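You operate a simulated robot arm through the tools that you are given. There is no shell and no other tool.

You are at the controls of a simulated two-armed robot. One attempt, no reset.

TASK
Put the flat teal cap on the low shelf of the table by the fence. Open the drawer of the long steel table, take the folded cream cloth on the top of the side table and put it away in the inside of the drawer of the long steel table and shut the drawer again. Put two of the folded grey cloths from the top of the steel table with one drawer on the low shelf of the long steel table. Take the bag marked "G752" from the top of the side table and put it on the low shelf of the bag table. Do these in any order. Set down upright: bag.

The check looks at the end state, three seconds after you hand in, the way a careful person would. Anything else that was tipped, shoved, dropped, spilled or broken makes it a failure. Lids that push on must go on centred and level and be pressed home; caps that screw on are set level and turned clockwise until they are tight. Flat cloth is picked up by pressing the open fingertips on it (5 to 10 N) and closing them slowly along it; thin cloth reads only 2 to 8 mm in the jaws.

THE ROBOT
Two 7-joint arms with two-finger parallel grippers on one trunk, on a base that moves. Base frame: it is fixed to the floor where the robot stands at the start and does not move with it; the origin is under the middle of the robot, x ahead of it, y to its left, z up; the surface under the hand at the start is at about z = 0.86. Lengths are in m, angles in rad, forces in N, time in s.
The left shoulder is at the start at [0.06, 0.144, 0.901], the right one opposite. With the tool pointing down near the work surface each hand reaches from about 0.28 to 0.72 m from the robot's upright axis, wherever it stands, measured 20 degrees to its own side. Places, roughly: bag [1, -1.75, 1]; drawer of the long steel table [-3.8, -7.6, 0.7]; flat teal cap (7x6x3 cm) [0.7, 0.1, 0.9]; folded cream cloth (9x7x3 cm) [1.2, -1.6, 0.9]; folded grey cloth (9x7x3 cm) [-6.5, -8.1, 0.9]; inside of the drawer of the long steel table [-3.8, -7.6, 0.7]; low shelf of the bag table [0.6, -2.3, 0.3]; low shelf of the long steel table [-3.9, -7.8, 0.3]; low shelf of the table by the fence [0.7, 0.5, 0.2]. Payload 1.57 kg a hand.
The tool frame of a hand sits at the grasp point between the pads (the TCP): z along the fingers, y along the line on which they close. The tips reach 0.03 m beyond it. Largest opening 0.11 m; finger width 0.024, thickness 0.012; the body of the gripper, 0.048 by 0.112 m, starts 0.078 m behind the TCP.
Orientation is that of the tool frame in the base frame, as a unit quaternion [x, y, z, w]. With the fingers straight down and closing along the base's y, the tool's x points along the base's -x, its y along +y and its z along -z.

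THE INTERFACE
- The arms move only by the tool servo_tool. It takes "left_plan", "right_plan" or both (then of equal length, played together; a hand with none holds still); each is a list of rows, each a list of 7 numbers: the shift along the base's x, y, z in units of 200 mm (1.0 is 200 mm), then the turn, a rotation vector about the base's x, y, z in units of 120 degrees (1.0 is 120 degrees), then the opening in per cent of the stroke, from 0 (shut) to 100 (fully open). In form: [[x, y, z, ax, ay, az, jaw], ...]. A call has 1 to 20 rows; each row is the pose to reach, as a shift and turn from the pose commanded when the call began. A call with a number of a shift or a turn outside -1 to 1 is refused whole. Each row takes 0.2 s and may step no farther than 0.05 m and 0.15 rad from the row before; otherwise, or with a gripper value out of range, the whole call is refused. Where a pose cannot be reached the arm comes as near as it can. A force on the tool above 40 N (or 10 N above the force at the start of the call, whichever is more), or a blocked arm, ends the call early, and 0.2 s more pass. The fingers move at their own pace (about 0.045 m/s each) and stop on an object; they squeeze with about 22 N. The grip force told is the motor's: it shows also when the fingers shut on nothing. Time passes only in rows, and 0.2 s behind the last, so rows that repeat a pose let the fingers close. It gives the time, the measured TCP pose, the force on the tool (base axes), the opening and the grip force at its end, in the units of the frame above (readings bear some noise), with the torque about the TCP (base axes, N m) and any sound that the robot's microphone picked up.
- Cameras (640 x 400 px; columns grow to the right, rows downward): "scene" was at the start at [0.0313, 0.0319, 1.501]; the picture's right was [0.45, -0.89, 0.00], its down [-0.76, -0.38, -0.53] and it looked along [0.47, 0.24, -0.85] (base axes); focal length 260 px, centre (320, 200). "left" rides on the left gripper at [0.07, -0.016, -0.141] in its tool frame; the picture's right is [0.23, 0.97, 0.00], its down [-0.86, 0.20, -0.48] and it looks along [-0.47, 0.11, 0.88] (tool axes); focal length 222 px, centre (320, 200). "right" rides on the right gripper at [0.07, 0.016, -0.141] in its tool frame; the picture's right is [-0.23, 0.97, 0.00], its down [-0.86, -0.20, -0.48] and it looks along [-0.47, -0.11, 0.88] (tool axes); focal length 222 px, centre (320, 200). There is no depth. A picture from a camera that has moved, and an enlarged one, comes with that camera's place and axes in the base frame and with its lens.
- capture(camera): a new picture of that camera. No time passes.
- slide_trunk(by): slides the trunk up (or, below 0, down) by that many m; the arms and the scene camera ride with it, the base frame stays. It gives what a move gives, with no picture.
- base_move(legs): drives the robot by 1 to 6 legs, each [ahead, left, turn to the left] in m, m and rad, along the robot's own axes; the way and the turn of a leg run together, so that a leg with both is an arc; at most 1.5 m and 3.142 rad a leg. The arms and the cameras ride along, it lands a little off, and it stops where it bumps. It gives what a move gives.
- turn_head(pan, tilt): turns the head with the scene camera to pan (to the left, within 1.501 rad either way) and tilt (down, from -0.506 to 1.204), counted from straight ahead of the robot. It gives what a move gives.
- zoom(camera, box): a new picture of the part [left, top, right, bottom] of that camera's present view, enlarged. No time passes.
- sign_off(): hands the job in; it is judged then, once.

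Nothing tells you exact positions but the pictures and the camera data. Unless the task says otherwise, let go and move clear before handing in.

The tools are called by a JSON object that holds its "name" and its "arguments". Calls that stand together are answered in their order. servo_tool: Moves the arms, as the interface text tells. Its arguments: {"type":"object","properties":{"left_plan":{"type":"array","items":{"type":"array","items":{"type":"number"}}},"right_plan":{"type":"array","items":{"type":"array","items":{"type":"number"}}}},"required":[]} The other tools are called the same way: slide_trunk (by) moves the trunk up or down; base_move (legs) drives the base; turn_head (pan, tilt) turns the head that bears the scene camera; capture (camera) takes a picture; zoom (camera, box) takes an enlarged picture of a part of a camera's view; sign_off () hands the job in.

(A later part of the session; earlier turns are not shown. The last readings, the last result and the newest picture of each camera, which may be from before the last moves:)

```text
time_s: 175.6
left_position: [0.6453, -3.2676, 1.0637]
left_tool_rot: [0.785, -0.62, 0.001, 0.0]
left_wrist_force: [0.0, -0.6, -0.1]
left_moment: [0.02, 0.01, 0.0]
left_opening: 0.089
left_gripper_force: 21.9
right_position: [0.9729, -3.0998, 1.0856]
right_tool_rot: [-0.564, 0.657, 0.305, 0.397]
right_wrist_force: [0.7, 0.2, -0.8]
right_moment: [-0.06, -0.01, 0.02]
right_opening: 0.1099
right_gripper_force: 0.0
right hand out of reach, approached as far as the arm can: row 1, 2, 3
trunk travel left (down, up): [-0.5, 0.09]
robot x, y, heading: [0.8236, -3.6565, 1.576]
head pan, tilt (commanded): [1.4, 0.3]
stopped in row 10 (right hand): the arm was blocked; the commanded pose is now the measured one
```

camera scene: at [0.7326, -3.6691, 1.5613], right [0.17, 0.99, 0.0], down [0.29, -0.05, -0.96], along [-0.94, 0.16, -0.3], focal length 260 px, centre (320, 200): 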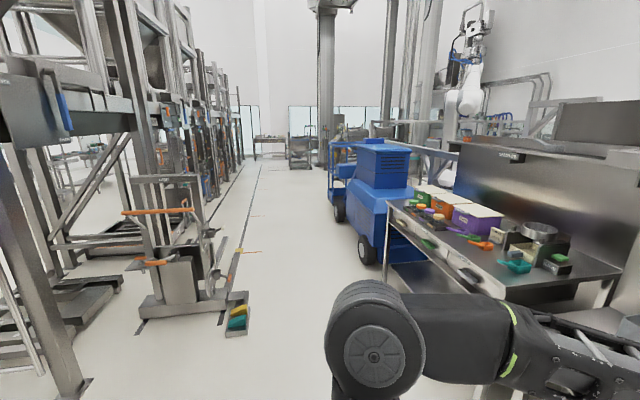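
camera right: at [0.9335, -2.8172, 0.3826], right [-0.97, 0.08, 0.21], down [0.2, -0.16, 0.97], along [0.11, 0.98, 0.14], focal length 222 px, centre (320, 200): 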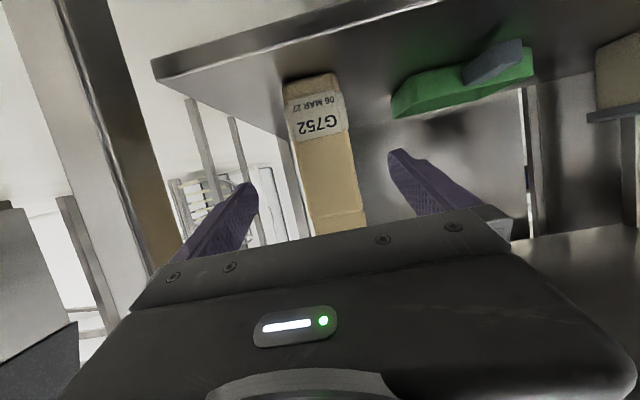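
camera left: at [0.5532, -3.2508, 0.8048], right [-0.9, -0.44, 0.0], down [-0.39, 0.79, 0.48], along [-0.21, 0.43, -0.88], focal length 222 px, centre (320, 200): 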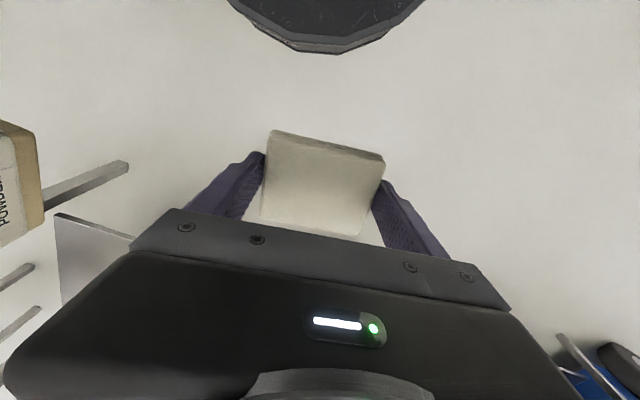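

{"name": "servo_tool", "arguments": {"right_plan": [[-0.01, -0.05, 0, -0.0552, 0.0072, 0.0073, 100], [-0.02, -0.12, 0, -0.1104, 0.0144, 0.0147, 100], [-0.03, -0.2, 0, -0.1657, 0.0217, 0.022, 100], [-0.04, -0.28, 0, -0.2209, 0.0289, 0.0293, 100], [-0.05, -0.36, 0, -0.2761, 0.0361, 0.0367, 100], [-0.06, -0.44, 0, -0.3313, 0.0433, 0.044, 100], [-0.07, -0.52, 0, -0.3866, 0.0506, 0.0513, 100], [-0.08, -0.6, 0, -0.4418, 0.0578, 0.0587, 100], [-0.1, -0.7, 0, -0.497, 0.065, 0.066, 100]]}}

{"name": "turn_head", "arguments": {"pan": 0.0, "tilt": 0.6}}

{"name": "capture", "arguments": {"camera": "scene"}}

```text
time_s: 177.6
left_position: [0.6453, -3.267, 1.0642]
left_tool_rot: [0.785, -0.619, 0.003, 0.0]
left_wrist_force: [-0.3, -0.2, -0.2]
left_moment: [-0.01, -0.01, 0.04]
left_opening: 0.0891
left_gripper_force: 22.3
right_position: [0.9535, -3.239, 1.0852]
right_tool_rot: [0.708, -0.706, 0.0, 0.001]
right_wrist_force: [-0.8, 0.7, 0.0]
right_moment: [-0.02, 0.04, -0.01]
right_opening: 0.1101
right_gripper_force: 0.1
trunk travel left (down, up): [-0.5, 0.09]
robot x, y, heading: [0.828, -3.6525, 1.573]
head pan, tilt (commanded): [1.4, 0.3]
```

```text
time_s: 179.1
left_position: [0.645, -3.2671, 1.0642]
left_tool_rot: [0.785, -0.62, 0.003, 0.0]
left_wrist_force: [-0.2, -0.1, 0.0]
left_moment: [-0.01, -0.02, 0.03]
left_opening: 0.0892
left_gripper_force: 22.0
right_position: [0.9521, -3.2398, 1.0857]
right_tool_rot: [0.708, -0.706, -0.001, 0.001]
right_wrist_force: [-0.7, 0.0, 0.4]
right_moment: [0.01, -0.01, -0.04]
right_opening: 0.1099
right_gripper_force: 0.2
trunk travel left (down, up): [-0.5, 0.09]
robot x, y, heading: [0.825, -3.6556, 1.574]
head pan, tilt (commanded): [0.0, 0.6]
```

```text
taken
camera scene: at [0.8243, -3.5963, 1.5338], right [1.0, 0.0, 0.0], down [0.0, -0.56, -0.83], along [0.0, 0.83, -0.56], focal length 260 px, centre (320, 200)
```

scene: 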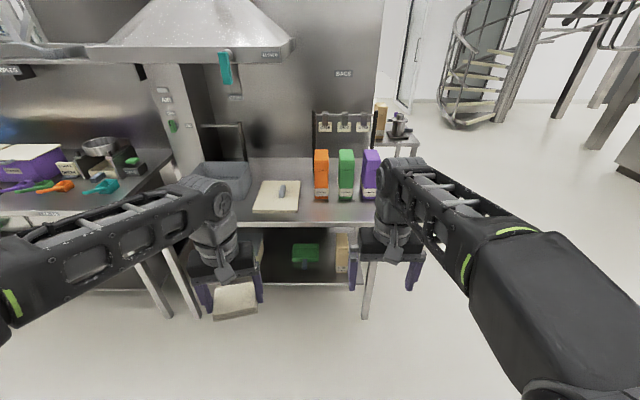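

Both hands are fine and the bag is visible on its shelf. Next, I'll turn to look south-west for the route to the long steel table at [-3.8, -7.6].

{"name": "base_move", "arguments": {"legs": [[-0.2, 0, 0], [0, 0, 2.35]]}}

{"name": "turn_head", "arguments": {"pan": 0.0, "tilt": 0.2}}

{"name": "capture", "arguments": {"camera": "scene"}}

{"name": "turn_head", "arguments": {"pan": 0.9, "tilt": 0.2}}

{"name": "capture", "arguments": {"camera": "scene"}}

```text
time_s: 186.4
left_position: [0.696, -4.2637, 1.0635]
left_tool_rot: [0.862, 0.507, 0.001, -0.001]
left_wrist_force: [-0.2, 0.4, -0.3]
left_moment: [0.02, -0.02, 0.02]
left_opening: 0.0888
left_gripper_force: 21.9
right_position: [0.4513, -4.0763, 1.0859]
right_tool_rot: [0.914, 0.406, -0.001, 0.001]
right_wrist_force: [-1.1, -0.2, 0.1]
right_moment: [0.0, 0.02, -0.04]
right_opening: 0.1101
right_gripper_force: 0.0
trunk travel left (down, up): [-0.5, 0.09]
robot x, y, heading: [0.8257, -3.8607, -2.308]
head pan, tilt (commanded): [0.0, 0.6]
```

```text
time_s: 187.3
left_position: [0.6956, -4.2635, 1.0639]
left_tool_rot: [0.862, 0.508, 0.001, -0.002]
left_wrist_force: [0.1, -1.0, -0.1]
left_moment: [0.0, 0.03, 0.02]
left_opening: 0.0889
left_gripper_force: 22.3
right_position: [0.4519, -4.0781, 1.0852]
right_tool_rot: [0.914, 0.405, -0.001, 0.002]
right_wrist_force: [0.7, 0.6, 0.4]
right_moment: [0.03, 0.03, -0.02]
right_opening: 0.1101
right_gripper_force: 0.1
trunk travel left (down, up): [-0.5, 0.09]
robot x, y, heading: [0.8286, -3.8568, -2.308]
head pan, tilt (commanded): [0.0, 0.201]
```

```text
taken
camera scene: at [0.7831, -3.9017, 1.5705], right [-0.74, 0.67, 0.0], down [0.13, 0.15, -0.98], along [-0.66, -0.73, -0.2], focal length 260 px, centre (320, 200)
```

scene: 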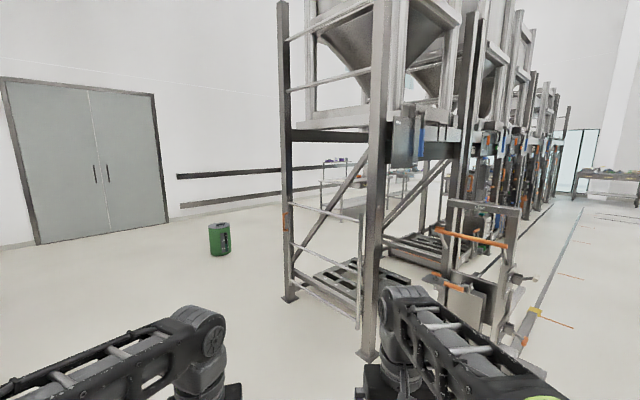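

```text
time_s: 188.5
left_position: [0.6961, -4.2626, 1.0632]
left_tool_rot: [0.862, 0.507, 0.0, -0.001]
left_wrist_force: [0.7, 0.2, -0.3]
left_moment: [-0.02, 0.01, -0.01]
left_opening: 0.0888
left_gripper_force: 21.7
right_position: [0.451, -4.0762, 1.0861]
right_tool_rot: [0.914, 0.405, -0.001, 0.002]
right_wrist_force: [-0.6, 0.1, 0.8]
right_moment: [-0.02, -0.01, 0.02]
right_opening: 0.1101
right_gripper_force: 0.0
trunk travel left (down, up): [-0.5, 0.09]
robot x, y, heading: [0.8295, -3.8571, -2.303]
head pan, tilt (commanded): [0.901, 0.201]
```

```text
taken
camera scene: at [0.8608, -3.9247, 1.5706], right [-0.99, -0.16, 0.0], down [-0.03, 0.2, -0.98], along [0.16, -0.97, -0.2], focal length 260 px, centre (320, 200)
```

scene: 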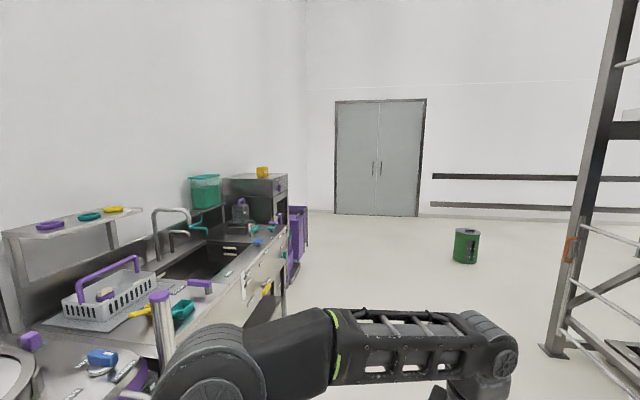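

The bin frame's east end is at x ≈ -0.65 (y -4.9 to -6.0) and the passage south of it is open. I'll face south and drive down to y ≈ -6.75.

{"name": "base_move", "arguments": {"legs": [[0, 0, 0.734], [1.45, -0.2, 0], [1.43, -0.2, 0]]}}

{"name": "turn_head", "arguments": {"pan": -1.2, "tilt": 0.25}}

{"name": "capture", "arguments": {"camera": "scene"}}

```text
time_s: 204.5
left_position: [0.6072, -7.1242, 1.064]
left_tool_rot: [0.623, 0.782, 0.0, -0.002]
left_wrist_force: [-0.6, -0.6, -0.9]
left_moment: [0.01, 0.0, 0.0]
left_opening: 0.0889
left_gripper_force: 22.1
right_position: [0.2997, -7.1501, 1.0851]
right_tool_rot: [0.708, 0.706, -0.001, 0.001]
right_wrist_force: [-0.4, -0.3, -0.2]
right_moment: [0.03, 0.01, 0.02]
right_opening: 0.11
right_gripper_force: 0.1
trunk travel left (down, up): [-0.5, 0.09]
robot x, y, heading: [0.4325, -6.7373, -1.574]
head pan, tilt (commanded): [0.901, 0.201]
```

```text
time_s: 206.5
left_position: [0.6061, -7.1237, 1.0648]
left_tool_rot: [0.623, 0.782, 0.001, -0.002]
left_wrist_force: [-0.5, 0.0, -0.5]
left_moment: [0.01, 0.02, -0.01]
left_opening: 0.0888
left_gripper_force: 22.2
right_position: [0.3003, -7.1485, 1.0861]
right_tool_rot: [0.709, 0.705, -0.001, 0.001]
right_wrist_force: [0.2, -0.3, -0.4]
right_moment: [0.02, -0.03, 0.02]
right_opening: 0.1102
right_gripper_force: 0.1
trunk travel left (down, up): [-0.5, 0.09]
robot x, y, heading: [0.43, -6.7363, -1.575]
head pan, tilt (commanded): [-1.201, 0.25]
```

```text
taken
camera scene: at [0.3437, -6.7364, 1.566], right [-0.36, 0.93, 0.0], down [0.23, 0.09, -0.97], along [-0.91, -0.35, -0.25], focal length 260 px, centre (320, 200)
```

scene: 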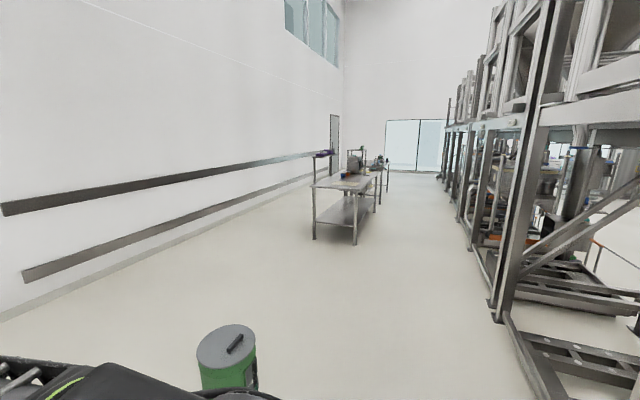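

The long steel table stands ahead to the west (its near end at x ≈ -3.15, north edge y ≈ -7.5). I'll sidestep west along y ≈ -6.74.

{"name": "base_move", "arguments": {"legs": [[0, -1.5, 0], [0, -1.5, 0], [0, -1.1, 0]]}}

{"name": "turn_head", "arguments": {"pan": 0.0, "tilt": 0.6}}

{"name": "capture", "arguments": {"camera": "scene"}}

{"name": "turn_head", "arguments": {"pan": -1.0, "tilt": 0.4}}

{"name": "capture", "arguments": {"camera": "scene"}}

```text
time_s: 226.0
left_position: [-3.4537, -7.0926, 1.0628]
left_tool_rot: [0.624, 0.781, 0.0, -0.002]
left_wrist_force: [-0.6, 0.9, -0.1]
left_moment: [0.0, -0.03, -0.02]
left_opening: 0.0889
left_gripper_force: 21.5
right_position: [-3.7608, -7.1153, 1.0854]
right_tool_rot: [0.711, 0.703, 0.0, 0.002]
right_wrist_force: [-0.2, -0.1, 0.4]
right_moment: [-0.03, -0.03, 0.03]
right_opening: 0.1103
right_gripper_force: 0.0
trunk travel left (down, up): [-0.5, 0.09]
robot x, y, heading: [-3.6287, -6.6988, -1.585]
head pan, tilt (commanded): [-1.201, 0.25]
```

```text
time_s: 227.4
left_position: [-3.4533, -7.0924, 1.0646]
left_tool_rot: [0.625, 0.781, 0.0, -0.002]
left_wrist_force: [0.2, -0.2, -0.6]
left_moment: [-0.05, -0.04, -0.03]
left_opening: 0.0887
left_gripper_force: 22.8
right_position: [-3.7598, -7.1158, 1.0854]
right_tool_rot: [0.711, 0.704, 0.0, 0.001]
right_wrist_force: [0.3, 0.2, -0.8]
right_moment: [-0.02, -0.02, 0.0]
right_opening: 0.11
right_gripper_force: 0.0
trunk travel left (down, up): [-0.5, 0.09]
robot x, y, heading: [-3.6291, -6.7012, -1.578]
head pan, tilt (commanded): [0.0, 0.6]
```

```text
taken
camera scene: at [-3.6283, -6.759, 1.5338], right [-1.0, 0.01, 0.0], down [0.01, 0.56, -0.83], along [-0.01, -0.83, -0.56], focal length 260 px, centre (320, 200)
```

scene: 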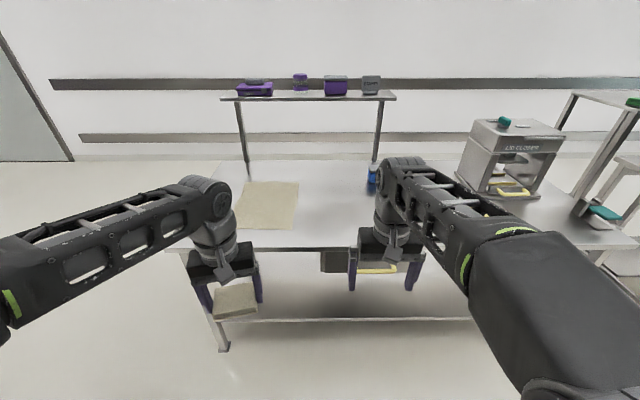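

```text
time_s: 228.7
left_position: [-3.4537, -7.0923, 1.0636]
left_tool_rot: [0.624, 0.781, 0.001, -0.003]
left_wrist_force: [0.0, 0.3, 0.0]
left_moment: [-0.02, -0.01, 0.01]
left_opening: 0.0886
left_gripper_force: 22.2
right_position: [-3.7601, -7.1152, 1.0856]
right_tool_rot: [0.711, 0.703, -0.001, 0.001]
right_wrist_force: [-0.7, -0.7, -0.6]
right_moment: [0.0, 0.0, 0.0]
right_opening: 0.1098
right_gripper_force: 0.1
trunk travel left (down, up): [-0.5, 0.09]
robot x, y, heading: [-3.627, -6.6943, -1.581]
head pan, tilt (commanded): [-1.0, 0.4]
```

```text
taken
camera scene: at [-3.7057, -6.7199, 1.552], right [-0.53, 0.85, 0.0], down [0.33, 0.21, -0.92], along [-0.78, -0.49, -0.39], focal length 260 px, centre (320, 200)
```

scene: 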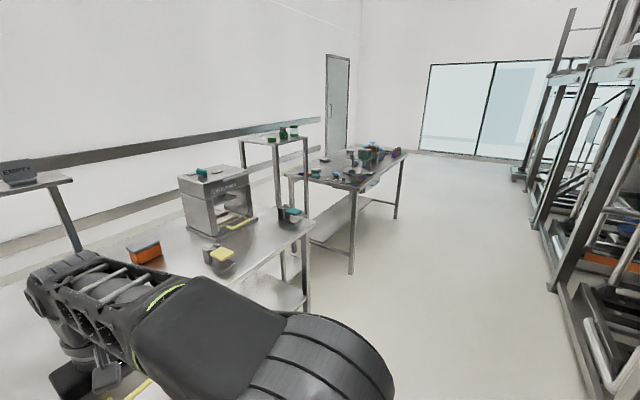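

The long table's drawer (yellow handle) is ahead at x ≈ -3.8, with the top edge at y ≈ -7.48. I'll move the right hand aside and look at the drawer closely.

{"name": "servo_tool", "arguments": {"right_plan": [[-0.2, 0.05, 0, 0, 0, 0, 100], [-0.4, 0.1, 0, 0, 0, 0, 100], [-0.6, 0.15, 0, 0, 0, 0, 100], [-0.8, 0.2, 0, 0, 0, 0, 100]]}}

{"name": "turn_head", "arguments": {"pan": -0.1, "tilt": 0.8}}

{"name": "capture", "arguments": {"camera": "scene"}}

{"name": "zoom", "arguments": {"camera": "scene", "box": [260, 150, 420, 250]}}

```text
time_s: 229.7
left_position: [-3.4534, -7.0927, 1.0645]
left_tool_rot: [0.625, 0.781, 0.0, -0.001]
left_wrist_force: [0.0, -0.4, 0.0]
left_moment: [-0.01, -0.01, 0.01]
left_opening: 0.0891
left_gripper_force: 22.0
right_position: [-3.9187, -7.0746, 1.0846]
right_tool_rot: [0.71, 0.704, 0.0, 0.001]
right_wrist_force: [-0.1, -0.1, 0.7]
right_moment: [0.0, -0.03, 0.01]
right_opening: 0.11
right_gripper_force: 0.0
trunk travel left (down, up): [-0.5, 0.09]
robot x, y, heading: [-3.6283, -6.6993, -1.579]
head pan, tilt (commanded): [-1.0, 0.4]
```

```text
time_s: 230.9
left_position: [-3.4524, -7.0931, 1.0638]
left_tool_rot: [0.624, 0.781, 0.0, -0.002]
left_wrist_force: [-0.5, 0.0, -0.7]
left_moment: [-0.04, 0.0, -0.01]
left_opening: 0.0889
left_gripper_force: 22.2
right_position: [-3.9187, -7.0749, 1.0849]
right_tool_rot: [0.711, 0.703, 0.0, 0.002]
right_wrist_force: [0.2, -0.3, 1.1]
right_moment: [-0.03, 0.0, -0.01]
right_opening: 0.1099
right_gripper_force: 0.2
trunk travel left (down, up): [-0.5, 0.09]
robot x, y, heading: [-3.6275, -6.7033, -1.584]
head pan, tilt (commanded): [-0.099, 0.799]
```

```text
taken
camera scene: at [-3.6363, -6.7508, 1.5169], right [-0.99, 0.11, 0.0], down [0.08, 0.71, -0.7], along [-0.08, -0.69, -0.72], focal length 260 px, centre (320, 200)
```

scene: 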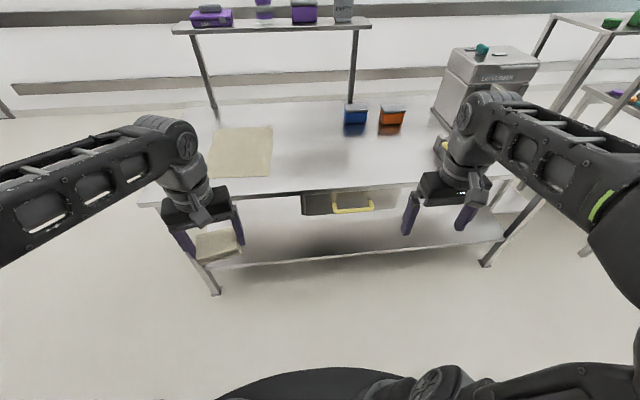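

```text
4.00 times, centred on (340, 200) of scene
camera zoom: at [-3.6363, -6.7508, 1.5169], right [-0.99, 0.11, 0.0], down [0.08, 0.71, -0.7], along [-0.08, -0.69, -0.72], focal length 1041 px, centre (240, 200)
```

zoom: 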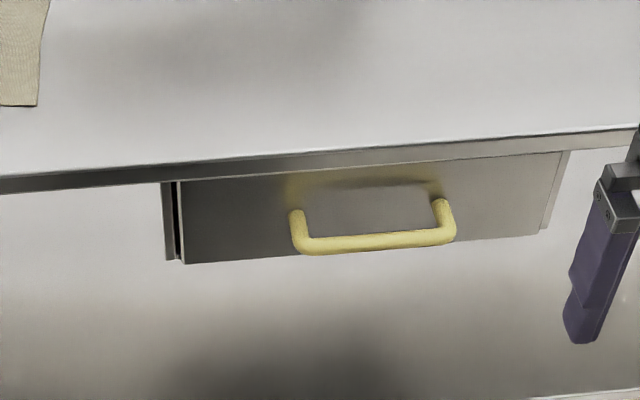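

The yellow U-handle's bar is at about [-3.84, -7.39, 0.775]; drawer face at y ≈ -7.44. I'll turn the right hand to point forward with the jaws closing vertically, to grip the bar from the front.

{"name": "servo_tool", "arguments": {"right_plan": [[0.02, -0.06, 0, -0.0385, -0.0385, -0.0385, 100], [0.05, -0.12, 0, -0.077, -0.077, -0.077, 100], [0.08, -0.18, 0, -0.1155, -0.1155, -0.1155, 100], [0.11, -0.24, 0, -0.154, -0.154, -0.154, 100], [0.14, -0.3, 0, -0.1925, -0.1925, -0.1925, 100], [0.17, -0.36, 0, -0.231, -0.231, -0.231, 100], [0.2, -0.42, 0, -0.2695, -0.2695, -0.2695, 100], [0.23, -0.48, 0, -0.308, -0.308, -0.308, 100], [0.26, -0.54, 0, -0.3465, -0.3465, -0.3465, 100], [0.29, -0.6, 0, -0.385, -0.385, -0.385, 100], [0.32, -0.66, 0, -0.4235, -0.4235, -0.4235, 100], [0.35, -0.72, 0, -0.462, -0.462, -0.462, 100], [0.38, -0.78, 0, -0.5005, -0.5005, -0.5005, 100], [0.4, -0.84, 0, -0.539, -0.539, -0.539, 100], [0.4, -0.875, 0, -0.577, -0.577, -0.577, 100]]}}

{"name": "capture", "arguments": {"camera": "scene"}}

{"name": "capture", "arguments": {"camera": "right"}}

```text
time_s: 234.1
left_position: [-3.454, -7.0932, 1.0651]
left_tool_rot: [0.625, 0.781, 0.001, -0.002]
left_wrist_force: [0.5, 0.4, -0.8]
left_moment: [0.03, -0.05, 0.01]
left_opening: 0.089
left_gripper_force: 21.7
right_position: [-3.8535, -7.2399, 1.1172]
right_tool_rot: [0.723, 0.062, -0.007, 0.688]
right_wrist_force: [-0.2, -0.4, -0.2]
right_moment: [-0.01, 0.01, 0.03]
right_opening: 0.1101
right_gripper_force: 0.1
right hand out of reach, approached as far as the arm can: row 11, 14, 15
trunk travel left (down, up): [-0.5, 0.09]
robot x, y, heading: [-3.6242, -6.7019, -1.583]
head pan, tilt (commanded): [-0.099, 0.799]
```

```text
taken
camera scene: at [-3.6381, -6.7518, 1.5168], right [-0.99, 0.11, 0.0], down [0.08, 0.71, -0.7], along [-0.08, -0.69, -0.72], focal length 260 px, centre (320, 200)
```

scene: 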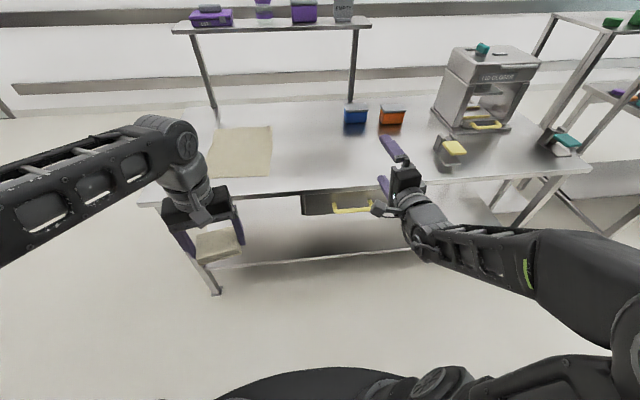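

```text
taken
camera right: at [-3.7956, -7.0938, 1.1341], right [-0.13, -0.07, 0.99], down [-0.9, 0.42, -0.09], along [-0.41, -0.91, -0.11], focal length 222 px, centre (320, 200)
```

right: 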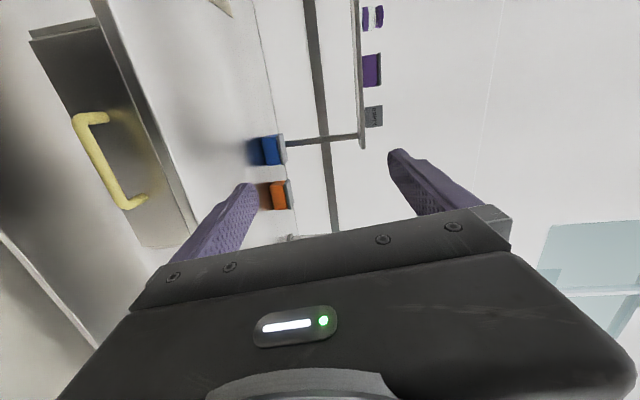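

Nearly there (residual ~7°). I'll descend in front of the drawer while trimming the attitude.

{"name": "servo_tool", "arguments": {"right_plan": [[0, 0, -0.2, 0, 0, 0, 100], [0.02, -0.02, -0.4, -0.006, -0.012, -0.009, 100], [0.04, -0.04, -0.6, -0.012, -0.023, -0.018, 100], [0.06, -0.06, -0.8, -0.018, -0.035, -0.028, 100], [0.07, -0.08, -1.0, -0.0237, -0.0465, -0.0371, 100]]}}

{"name": "capture", "arguments": {"camera": "right"}}

{"name": "capture", "arguments": {"camera": "scene"}}

```text
time_s: 235.3
left_position: [-3.4505, -7.0906, 1.0633]
left_tool_rot: [0.624, 0.781, 0.0, -0.002]
left_wrist_force: [0.1, 0.1, -0.5]
left_moment: [-0.03, 0.05, -0.01]
left_opening: 0.0886
left_gripper_force: 21.8
right_position: [-3.8885, -7.2419, 1.0077]
right_tool_rot: [0.714, 0.016, 0.011, 0.7]
right_wrist_force: [0.3, 0.4, 0.5]
right_moment: [0.0, 0.0, -0.08]
right_opening: 0.1101
right_gripper_force: 0.0
right hand out of reach, approached as far as the arm can: row 1, 2, 3, 4, 5
trunk travel left (down, up): [-0.5, 0.09]
robot x, y, heading: [-3.6266, -6.704, -1.583]
head pan, tilt (commanded): [-0.099, 0.799]
```

```text
taken
camera right: at [-3.8259, -7.0979, 1.0268], right [-0.22, -0.03, 0.98], down [-0.87, 0.45, -0.18], along [-0.43, -0.89, -0.12], focal length 222 px, centre (320, 200)
```

right: 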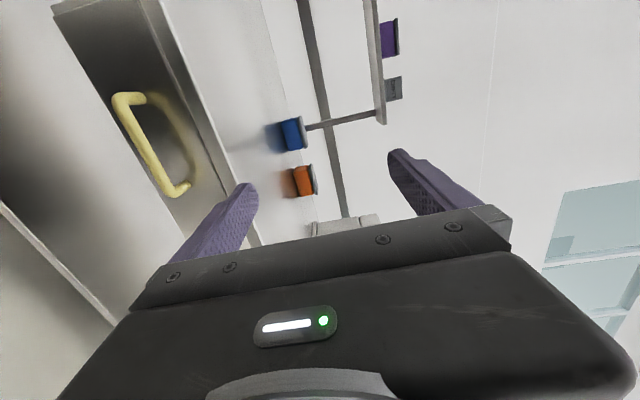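

```text
taken
camera scene: at [-3.6338, -6.7491, 1.517], right [-0.99, 0.11, 0.0], down [0.08, 0.71, -0.7], along [-0.08, -0.69, -0.72], focal length 260 px, centre (320, 200)
```

scene: 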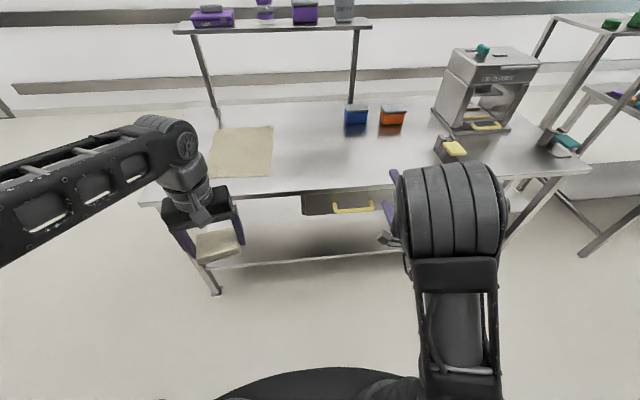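

Rather than fold the arm, I'll lower the trunk so the hand comes to handle height.

{"name": "slide_trunk", "arguments": {"by": -0.23}}

{"name": "capture", "arguments": {"camera": "right"}}

{"name": "capture", "arguments": {"camera": "scene"}}

```text
time_s: 237.7
left_position: [-3.4525, -7.0929, 0.834]
left_tool_rot: [0.624, 0.781, 0.001, -0.002]
left_wrist_force: [-0.5, -0.3, -0.8]
left_moment: [0.03, 0.0, 0.0]
left_opening: 0.0888
left_gripper_force: 22.0
right_position: [-3.8904, -7.2423, 0.7775]
right_tool_rot: [0.716, 0.016, 0.011, 0.698]
right_wrist_force: [0.0, 0.7, -0.8]
right_moment: [-0.02, -0.04, 0.0]
right_opening: 0.1099
right_gripper_force: 0.1
trunk travel left (down, up): [-0.27, 0.32]
robot x, y, heading: [-3.6263, -6.7001, -1.582]
head pan, tilt (commanded): [-0.099, 0.799]
```

```text
taken
camera right: at [-3.8277, -7.099, 0.7961], right [-0.22, -0.03, 0.97], down [-0.87, 0.45, -0.18], along [-0.43, -0.89, -0.13], focal length 222 px, centre (320, 200)
```

right: 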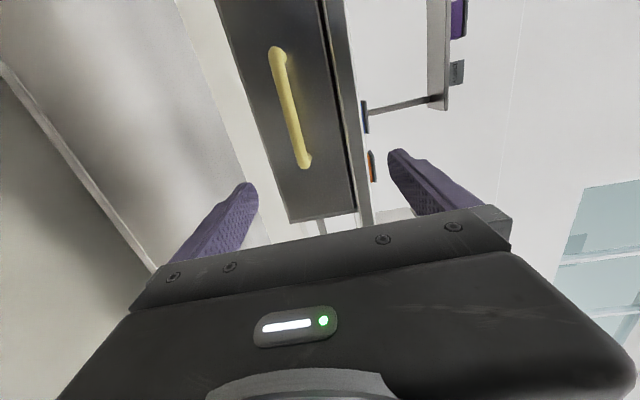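

```text
taken
camera scene: at [-3.6362, -6.7507, 1.287], right [-0.99, 0.11, 0.0], down [0.08, 0.71, -0.7], along [-0.08, -0.69, -0.72], focal length 260 px, centre (320, 200)
```

scene: 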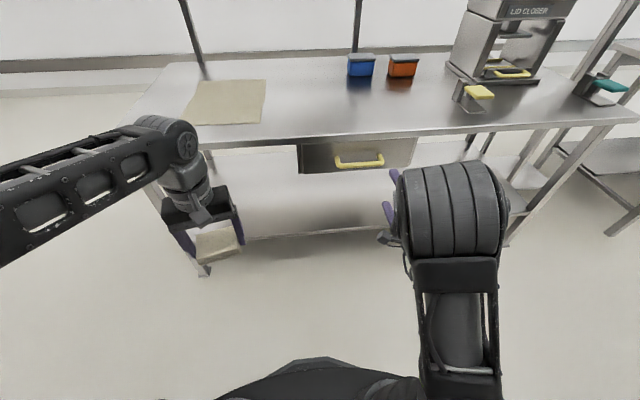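

{"name": "zoom", "arguments": {"camera": "right", "box": [220, 20, 380, 220]}}

{"name": "zoom", "arguments": {"camera": "scene", "box": [280, 110, 440, 210]}}

```text
2.00 times, centred on (300, 120) of right
camera zoom: at [-3.8277, -7.099, 0.7961], right [-0.22, -0.03, 0.97], down [-0.87, 0.45, -0.18], along [-0.43, -0.89, -0.13], focal length 444 px, centre (360, 360)
```

zoom: 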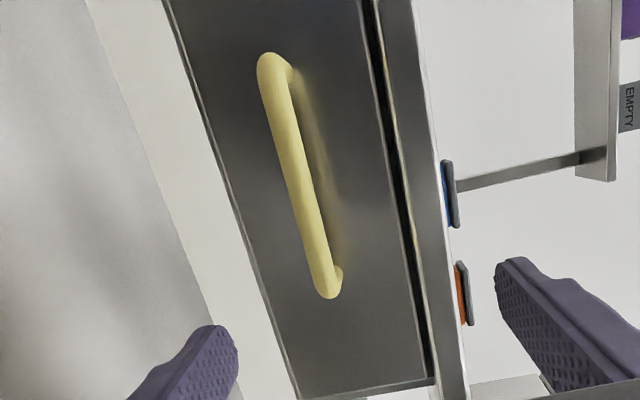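

```text
4.00 times, centred on (360, 160) of scene
camera zoom: at [-3.6362, -6.7507, 1.287], right [-0.99, 0.11, 0.0], down [0.08, 0.71, -0.7], along [-0.08, -0.69, -0.72], focal length 1041 px, centre (160, 360)
```

zoom: 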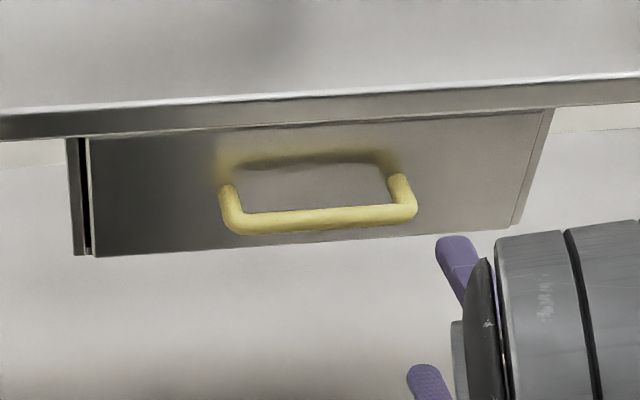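

Combining views, the bar is at about [-3.842, -7.42, 0.744]. I'll line up at that height and advance so the bar sits between the jaws.

{"name": "servo_tool", "arguments": {"right_plan": [[0.05, -0.05, -0.08, 0, 0, 0, 70], [0.1, -0.15, -0.16, 0, 0, 0, 60], [0.15, -0.35, -0.1675, 0, 0, 0, 60], [0.15, -0.55, -0.1675, 0, 0, 0, 60], [0.15, -0.68, -0.1675, 0, 0, 0, 60]]}}

{"name": "capture", "arguments": {"camera": "right"}}

{"name": "zoom", "arguments": {"camera": "scene", "box": [280, 110, 440, 210]}}

```text
time_s: 238.9
left_position: [-3.4527, -7.0924, 0.8343]
left_tool_rot: [0.624, 0.781, 0.001, -0.002]
left_wrist_force: [-1.0, 0.9, -0.3]
left_moment: [-0.02, -0.04, 0.03]
left_opening: 0.089
left_gripper_force: 21.9
right_position: [-3.8904, -7.3326, 0.8045]
right_tool_rot: [0.719, 0.02, 0.016, 0.695]
right_wrist_force: [0.4, 0.7, 0.7]
right_moment: [0.0, -0.03, -0.02]
right_opening: 0.0658
right_gripper_force: 0.0
right hand out of reach, approached as far as the arm can: row 1, 2, 3, 4, 5
trunk travel left (down, up): [-0.27, 0.32]
robot x, y, heading: [-3.6276, -6.7014, -1.58]
head pan, tilt (commanded): [-0.099, 0.799]
```

```text
taken
camera right: at [-3.8297, -7.1876, 0.8244], right [-0.22, -0.05, 0.97], down [-0.88, 0.44, -0.18], along [-0.42, -0.9, -0.14], focal length 222 px, centre (320, 200)
```

right: 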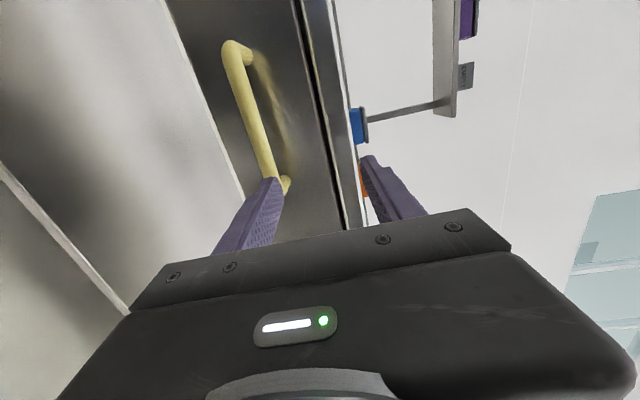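

```text
4.00 times, centred on (360, 160) of scene
camera zoom: at [-3.6363, -6.7506, 1.2869], right [-0.99, 0.11, 0.0], down [0.08, 0.71, -0.7], along [-0.08, -0.69, -0.72], focal length 1041 px, centre (160, 360)
```

zoom: 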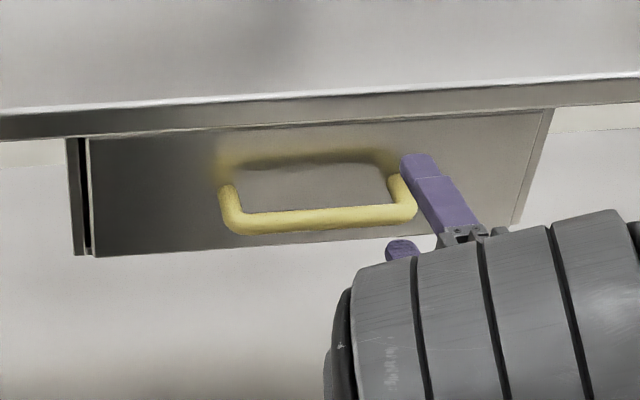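

The arm is near a joint limit in this attitude, so I'll let the trunk and base do the remaining alignment: trunk down 6 cm first.

{"name": "slide_trunk", "arguments": {"by": -0.06}}

{"name": "capture", "arguments": {"camera": "right"}}

{"name": "zoom", "arguments": {"camera": "scene", "box": [280, 90, 440, 190]}}

```text
time_s: 239.9
left_position: [-3.4523, -7.0917, 0.7744]
left_tool_rot: [0.625, 0.781, 0.001, -0.002]
left_wrist_force: [0.3, -0.2, -1.3]
left_moment: [-0.01, -0.01, -0.02]
left_opening: 0.0889
left_gripper_force: 22.2
right_position: [-3.8902, -7.3304, 0.7436]
right_tool_rot: [0.72, 0.02, 0.016, 0.694]
right_wrist_force: [-0.6, -0.4, -0.5]
right_moment: [0.01, 0.0, -0.01]
right_opening: 0.0661
right_gripper_force: 0.1
trunk travel left (down, up): [-0.21, 0.38]
robot x, y, heading: [-3.6282, -6.6989, -1.583]
head pan, tilt (commanded): [-0.099, 0.799]
```

```text
taken
camera right: at [-3.8297, -7.1873, 0.7643], right [-0.22, -0.05, 0.97], down [-0.88, 0.44, -0.18], along [-0.42, -0.9, -0.14], focal length 222 px, centre (320, 200)
```

right: 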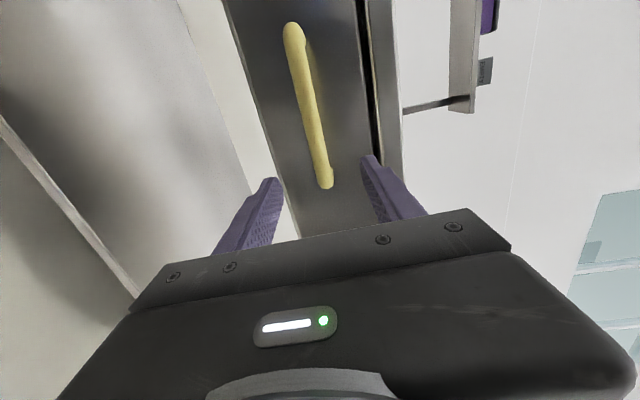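

```text
4.00 times, centred on (360, 140) of scene
camera zoom: at [-3.6362, -6.7507, 1.2269], right [-0.99, 0.11, 0.0], down [0.08, 0.71, -0.7], along [-0.08, -0.69, -0.72], focal length 1041 px, centre (160, 440)
```

zoom: 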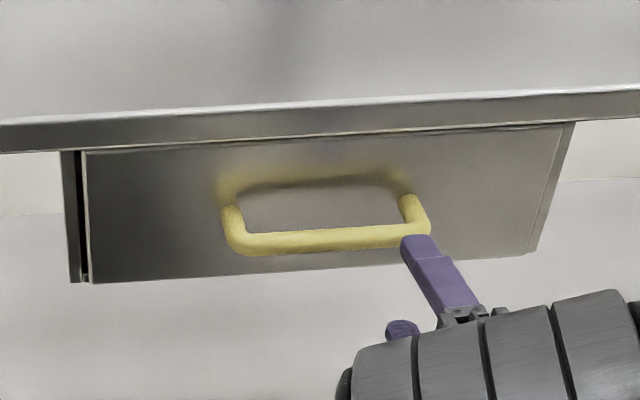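

The bar now runs right between the jaws' line of approach. Driving the base forward 7.5 cm and 3 cm left.

{"name": "base_move", "arguments": {"legs": [[0.075, 0.03, 0]]}}

{"name": "capture", "arguments": {"camera": "right"}}

{"name": "zoom", "arguments": {"camera": "scene", "box": [280, 90, 440, 190]}}

```text
time_s: 240.9
left_position: [-3.4234, -7.1695, 0.7743]
left_tool_rot: [0.624, 0.781, 0.0, -0.002]
left_wrist_force: [0.7, -0.3, 0.2]
left_moment: [0.02, -0.06, 0.01]
left_opening: 0.0891
left_gripper_force: 22.1
right_position: [-3.8605, -7.4088, 0.7439]
right_tool_rot: [0.72, 0.02, 0.016, 0.694]
right_wrist_force: [1.0, -1.1, 0.1]
right_moment: [-0.03, 0.0, 0.01]
right_opening: 0.0658
right_gripper_force: 0.1
trunk travel left (down, up): [-0.21, 0.38]
robot x, y, heading: [-3.5983, -6.7719, -1.581]
head pan, tilt (commanded): [-0.099, 0.799]
```

```text
taken
camera right: at [-3.7998, -7.2643, 0.7642], right [-0.22, -0.05, 0.97], down [-0.88, 0.44, -0.18], along [-0.42, -0.9, -0.14], focal length 222 px, centre (320, 200)
```

right: 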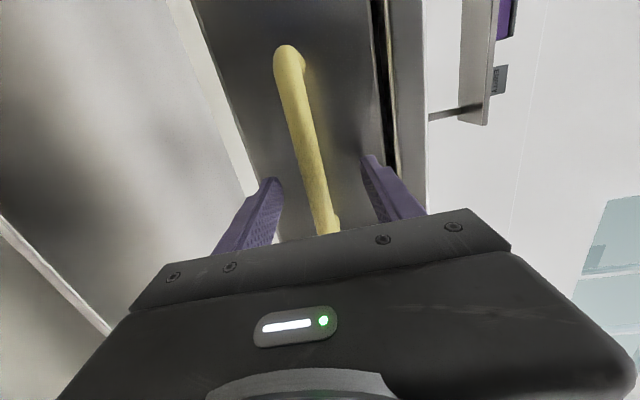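

```text
4.00 times, centred on (360, 140) of scene
camera zoom: at [-3.6063, -6.8277, 1.2269], right [-0.99, 0.11, 0.0], down [0.08, 0.71, -0.7], along [-0.08, -0.69, -0.72], focal length 1041 px, centre (160, 440)
```

zoom: 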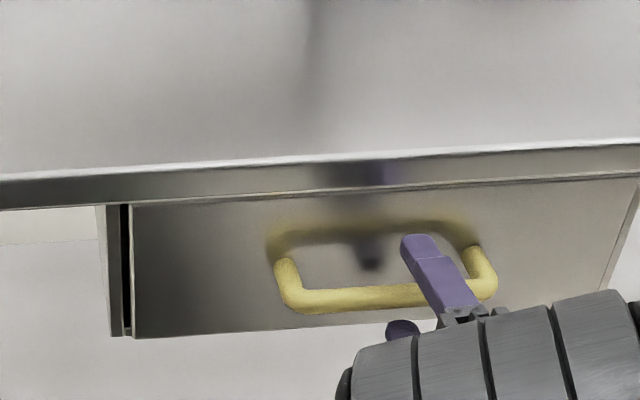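

The bar is between the jaws. Closing on it.

{"name": "servo_tool", "arguments": {"right_plan": [[0, 0, 0, 0, 0, 0, 40], [0, 0, 0, 0, 0, 0, 20], [0, 0, 0, 0, 0, 0, 5], [0, 0, 0, 0, 0, 0, 0], [0, 0, 0, 0, 0, 0, 0]]}}

{"name": "capture", "arguments": {"camera": "right"}}

{"name": "zoom", "arguments": {"camera": "scene", "box": [280, 90, 440, 190]}}

```text
time_s: 242.2
left_position: [-3.4242, -7.1706, 0.773]
left_tool_rot: [0.625, 0.781, 0.0, -0.002]
left_wrist_force: [-0.2, 0.1, -0.9]
left_moment: [0.0, 0.02, -0.01]
left_opening: 0.089
left_gripper_force: 22.2
right_position: [-3.8607, -7.4084, 0.7418]
right_tool_rot: [0.722, 0.02, 0.015, 0.691]
right_wrist_force: [3.5, 3.7, -19.4]
right_moment: [0.45, -0.48, -0.17]
right_opening: 0.0179
right_gripper_force: 28.3
trunk travel left (down, up): [-0.21, 0.38]
robot x, y, heading: [-3.598, -6.781, -1.583]
head pan, tilt (commanded): [-0.099, 0.799]
```

```text
taken
camera right: at [-3.7998, -7.2644, 0.7618], right [-0.22, -0.05, 0.97], down [-0.88, 0.44, -0.17], along [-0.42, -0.9, -0.14], focal length 222 px, centre (320, 200)
```

right: 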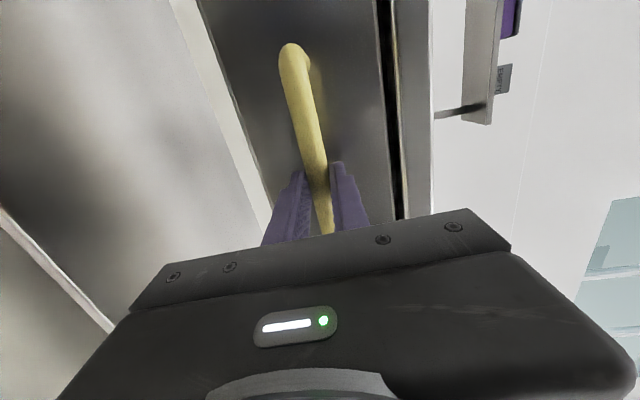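

```text
4.00 times, centred on (360, 140) of scene
camera zoom: at [-3.6068, -6.829, 1.2266], right [-0.99, 0.11, 0.0], down [0.08, 0.71, -0.7], along [-0.08, -0.69, -0.72], focal length 1041 px, centre (160, 440)
```

zoom: 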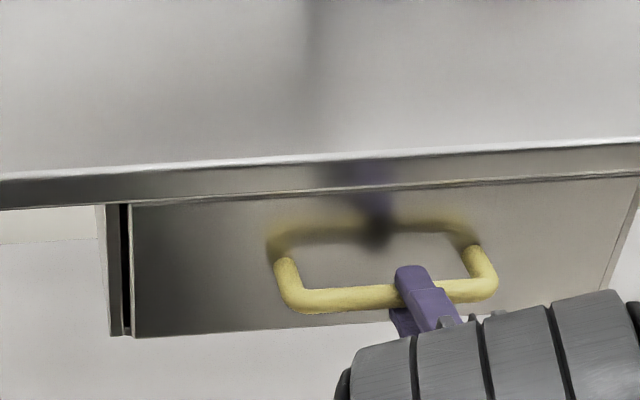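

The jaws grip the bar (18 mm, 28 N) with some downward pull; I'll lower the trunk 5 mm to relax that, then pull the drawer by backing the base.

{"name": "slide_trunk", "arguments": {"by": -0.005}}

{"name": "base_move", "arguments": {"legs": [[-0.06, 0, 0]]}}

{"name": "capture", "arguments": {"camera": "scene"}}

```text
time_s: 242.7
left_position: [-3.4227, -7.1694, 0.77]
left_tool_rot: [0.624, 0.781, 0.0, -0.002]
left_wrist_force: [0.5, -0.5, -0.2]
left_moment: [-0.01, 0.01, 0.0]
left_opening: 0.0888
left_gripper_force: 22.4
right_position: [-3.8606, -7.4093, 0.7393]
right_tool_rot: [0.718, 0.021, 0.017, 0.695]
right_wrist_force: [1.0, 8.2, -6.1]
right_moment: [0.08, -0.56, 0.01]
right_opening: 0.018
right_gripper_force: 32.6
trunk travel left (down, up): [-0.205, 0.385]
robot x, y, heading: [-3.5961, -6.7786, -1.578]
head pan, tilt (commanded): [-0.099, 0.799]
```

```text
time_s: 243.7
left_position: [-3.4224, -7.1097, 0.7683]
left_tool_rot: [0.625, 0.781, 0.0, -0.002]
left_wrist_force: [-0.2, -0.2, -0.1]
left_moment: [-0.05, 0.04, 0.0]
left_opening: 0.0889
left_gripper_force: 21.7
right_position: [-3.8617, -7.3496, 0.7397]
right_tool_rot: [0.719, 0.02, 0.016, 0.695]
right_wrist_force: [0.6, 0.5, 2.8]
right_moment: [-0.06, -0.6, 0.52]
right_opening: 0.0181
right_gripper_force: 32.5
trunk travel left (down, up): [-0.205, 0.385]
robot x, y, heading: [-3.5986, -6.7198, -1.586]
head pan, tilt (commanded): [-0.099, 0.799]
```

```text
taken
camera scene: at [-3.6057, -6.7679, 1.222], right [-0.99, 0.11, 0.0], down [0.08, 0.71, -0.7], along [-0.08, -0.69, -0.72], focal length 260 px, centre (320, 200)
```

scene: 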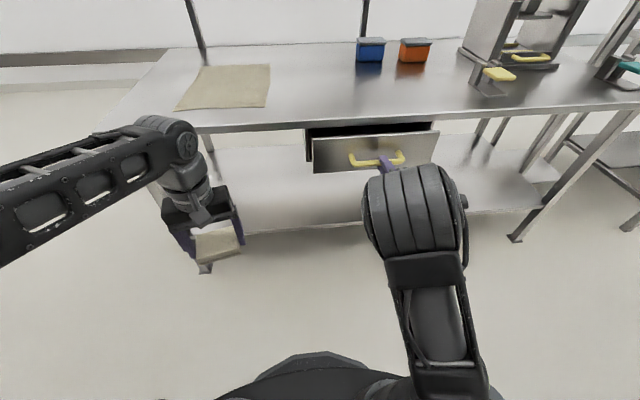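

The drawer is sliding out. Continuing to pull.

{"name": "base_move", "arguments": {"legs": [[-0.1, 0, 0]]}}

{"name": "base_move", "arguments": {"legs": [[-0.07, 0, 0]]}}

{"name": "capture", "arguments": {"camera": "scene"}}

{"name": "zoom", "arguments": {"camera": "scene", "box": [280, 90, 480, 215]}}

```text
time_s: 244.8
left_position: [-3.4227, -7.0092, 0.7699]
left_tool_rot: [0.625, 0.78, 0.0, -0.002]
left_wrist_force: [-0.6, 0.5, -1.1]
left_moment: [0.01, -0.02, 0.02]
left_opening: 0.0889
left_gripper_force: 22.0
right_position: [-3.8599, -7.249, 0.7392]
right_tool_rot: [0.719, 0.02, 0.015, 0.694]
right_wrist_force: [-7.7, 1.5, 3.8]
right_moment: [-0.01, -0.48, -0.18]
right_opening: 0.0177
right_gripper_force: 32.5
trunk travel left (down, up): [-0.205, 0.385]
robot x, y, heading: [-3.5986, -6.6194, -1.576]
head pan, tilt (commanded): [-0.099, 0.799]
```

```text
time_s: 245.8
left_position: [-3.422, -6.9393, 0.7684]
left_tool_rot: [0.625, 0.78, 0.0, -0.002]
left_wrist_force: [0.0, 0.2, 0.0]
left_moment: [-0.01, -0.02, -0.04]
left_opening: 0.089
left_gripper_force: 21.6
right_position: [-3.8609, -7.1795, 0.7391]
right_tool_rot: [0.718, 0.018, 0.015, 0.695]
right_wrist_force: [-4.0, 1.7, 2.7]
right_moment: [0.0, -0.54, -0.04]
right_opening: 0.0177
right_gripper_force: 32.2
trunk travel left (down, up): [-0.205, 0.385]
robot x, y, heading: [-3.5969, -6.551, -1.579]
head pan, tilt (commanded): [-0.099, 0.799]
```

```text
taken
camera scene: at [-3.6043, -6.5972, 1.2219], right [-0.99, 0.11, 0.0], down [0.08, 0.71, -0.7], along [-0.08, -0.69, -0.72], focal length 260 px, centre (320, 200)
```

scene: 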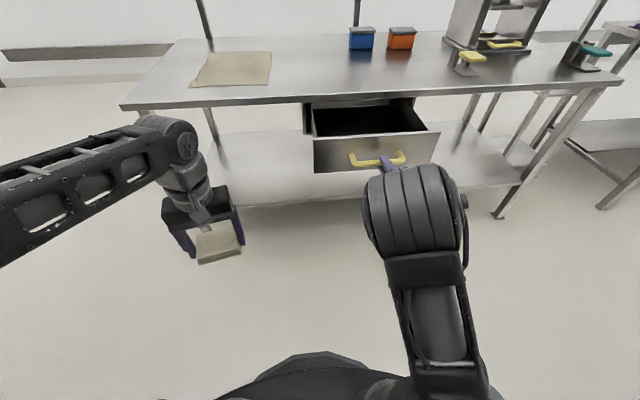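

```text
3.20 times, centred on (380, 152) of scene
camera zoom: at [-3.6043, -6.5972, 1.2219], right [-0.99, 0.11, 0.0], down [0.08, 0.71, -0.7], along [-0.08, -0.69, -0.72], focal length 833 px, centre (128, 352)
```

zoom: 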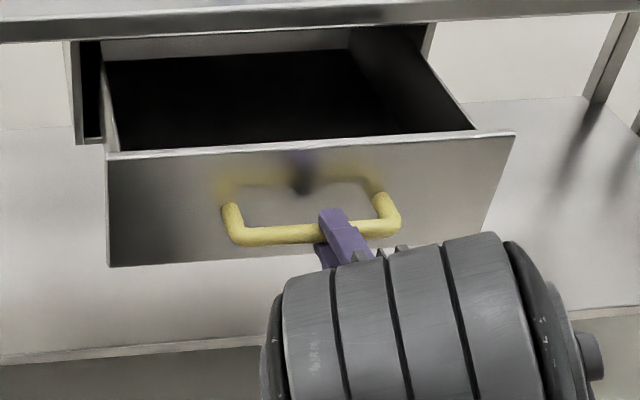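

The drawer is open 23 cm and empty. I'll release the handle, back off, and raise the trunk.

{"name": "servo_tool", "arguments": {"right_plan": [[0, 0, 0, 0, 0, 0, 20], [0, 0, 0, 0, 0, 0, 40], [0, 0, 0, 0, 0, 0, 60], [0, 0, 0, 0, 0, 0, 60]]}}

{"name": "base_move", "arguments": {"legs": [[-0.12, 0, 0]]}}

{"name": "slide_trunk", "arguments": {"by": 0.205}}

{"name": "capture", "arguments": {"camera": "scene"}}

```text
time_s: 246.8
left_position: [-3.4205, -6.9395, 0.7691]
left_tool_rot: [0.626, 0.78, 0.0, -0.001]
left_wrist_force: [0.1, -0.4, -0.2]
left_moment: [0.02, -0.03, 0.04]
left_opening: 0.0889
left_gripper_force: 22.2
right_position: [-3.8606, -7.1796, 0.7396]
right_tool_rot: [0.719, 0.018, 0.014, 0.695]
right_wrist_force: [0.5, 0.1, 0.1]
right_moment: [0.05, 0.01, 0.02]
right_opening: 0.066
right_gripper_force: 0.1
trunk travel left (down, up): [-0.205, 0.385]
robot x, y, heading: [-3.593, -6.5463, -1.578]
head pan, tilt (commanded): [-0.099, 0.799]
```

```text
time_s: 248.1
left_position: [-3.4201, -6.8168, 0.7684]
left_tool_rot: [0.625, 0.78, 0.001, -0.001]
left_wrist_force: [0.3, -0.3, -0.3]
left_moment: [0.01, -0.02, -0.02]
left_opening: 0.0888
left_gripper_force: 22.4
right_position: [-3.86, -7.0559, 0.7394]
right_tool_rot: [0.719, 0.018, 0.014, 0.695]
right_wrist_force: [-0.5, 0.0, -0.5]
right_moment: [0.0, 0.01, 0.01]
right_opening: 0.0662
right_gripper_force: 0.0
trunk travel left (down, up): [-0.205, 0.385]
robot x, y, heading: [-3.5927, -6.4282, -1.585]
head pan, tilt (commanded): [-0.099, 0.799]
```

```text
time_s: 250.3
left_position: [-3.4195, -6.8178, 0.9738]
left_tool_rot: [0.626, 0.78, 0.0, -0.002]
left_wrist_force: [-0.4, -0.5, -0.1]
left_moment: [0.02, -0.02, -0.01]
left_opening: 0.0889
left_gripper_force: 22.3
right_position: [-3.8605, -7.056, 0.9435]
right_tool_rot: [0.718, 0.019, 0.014, 0.695]
right_wrist_force: [0.5, -0.2, -0.8]
right_moment: [-0.02, 0.01, -0.05]
right_opening: 0.0662
right_gripper_force: 0.1
trunk travel left (down, up): [-0.41, 0.18]
robot x, y, heading: [-3.5905, -6.4231, -1.587]
head pan, tilt (commanded): [-0.099, 0.799]
```

```text
taken
camera scene: at [-3.6026, -6.4758, 1.4269], right [-0.99, 0.11, 0.0], down [0.08, 0.71, -0.7], along [-0.08, -0.69, -0.72], focal length 260 px, centre (320, 200)
```

scene: 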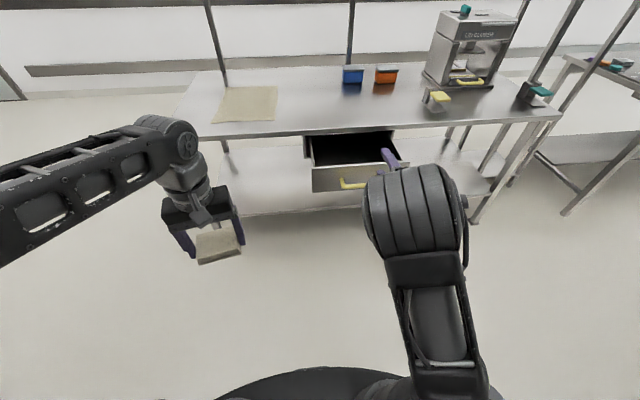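

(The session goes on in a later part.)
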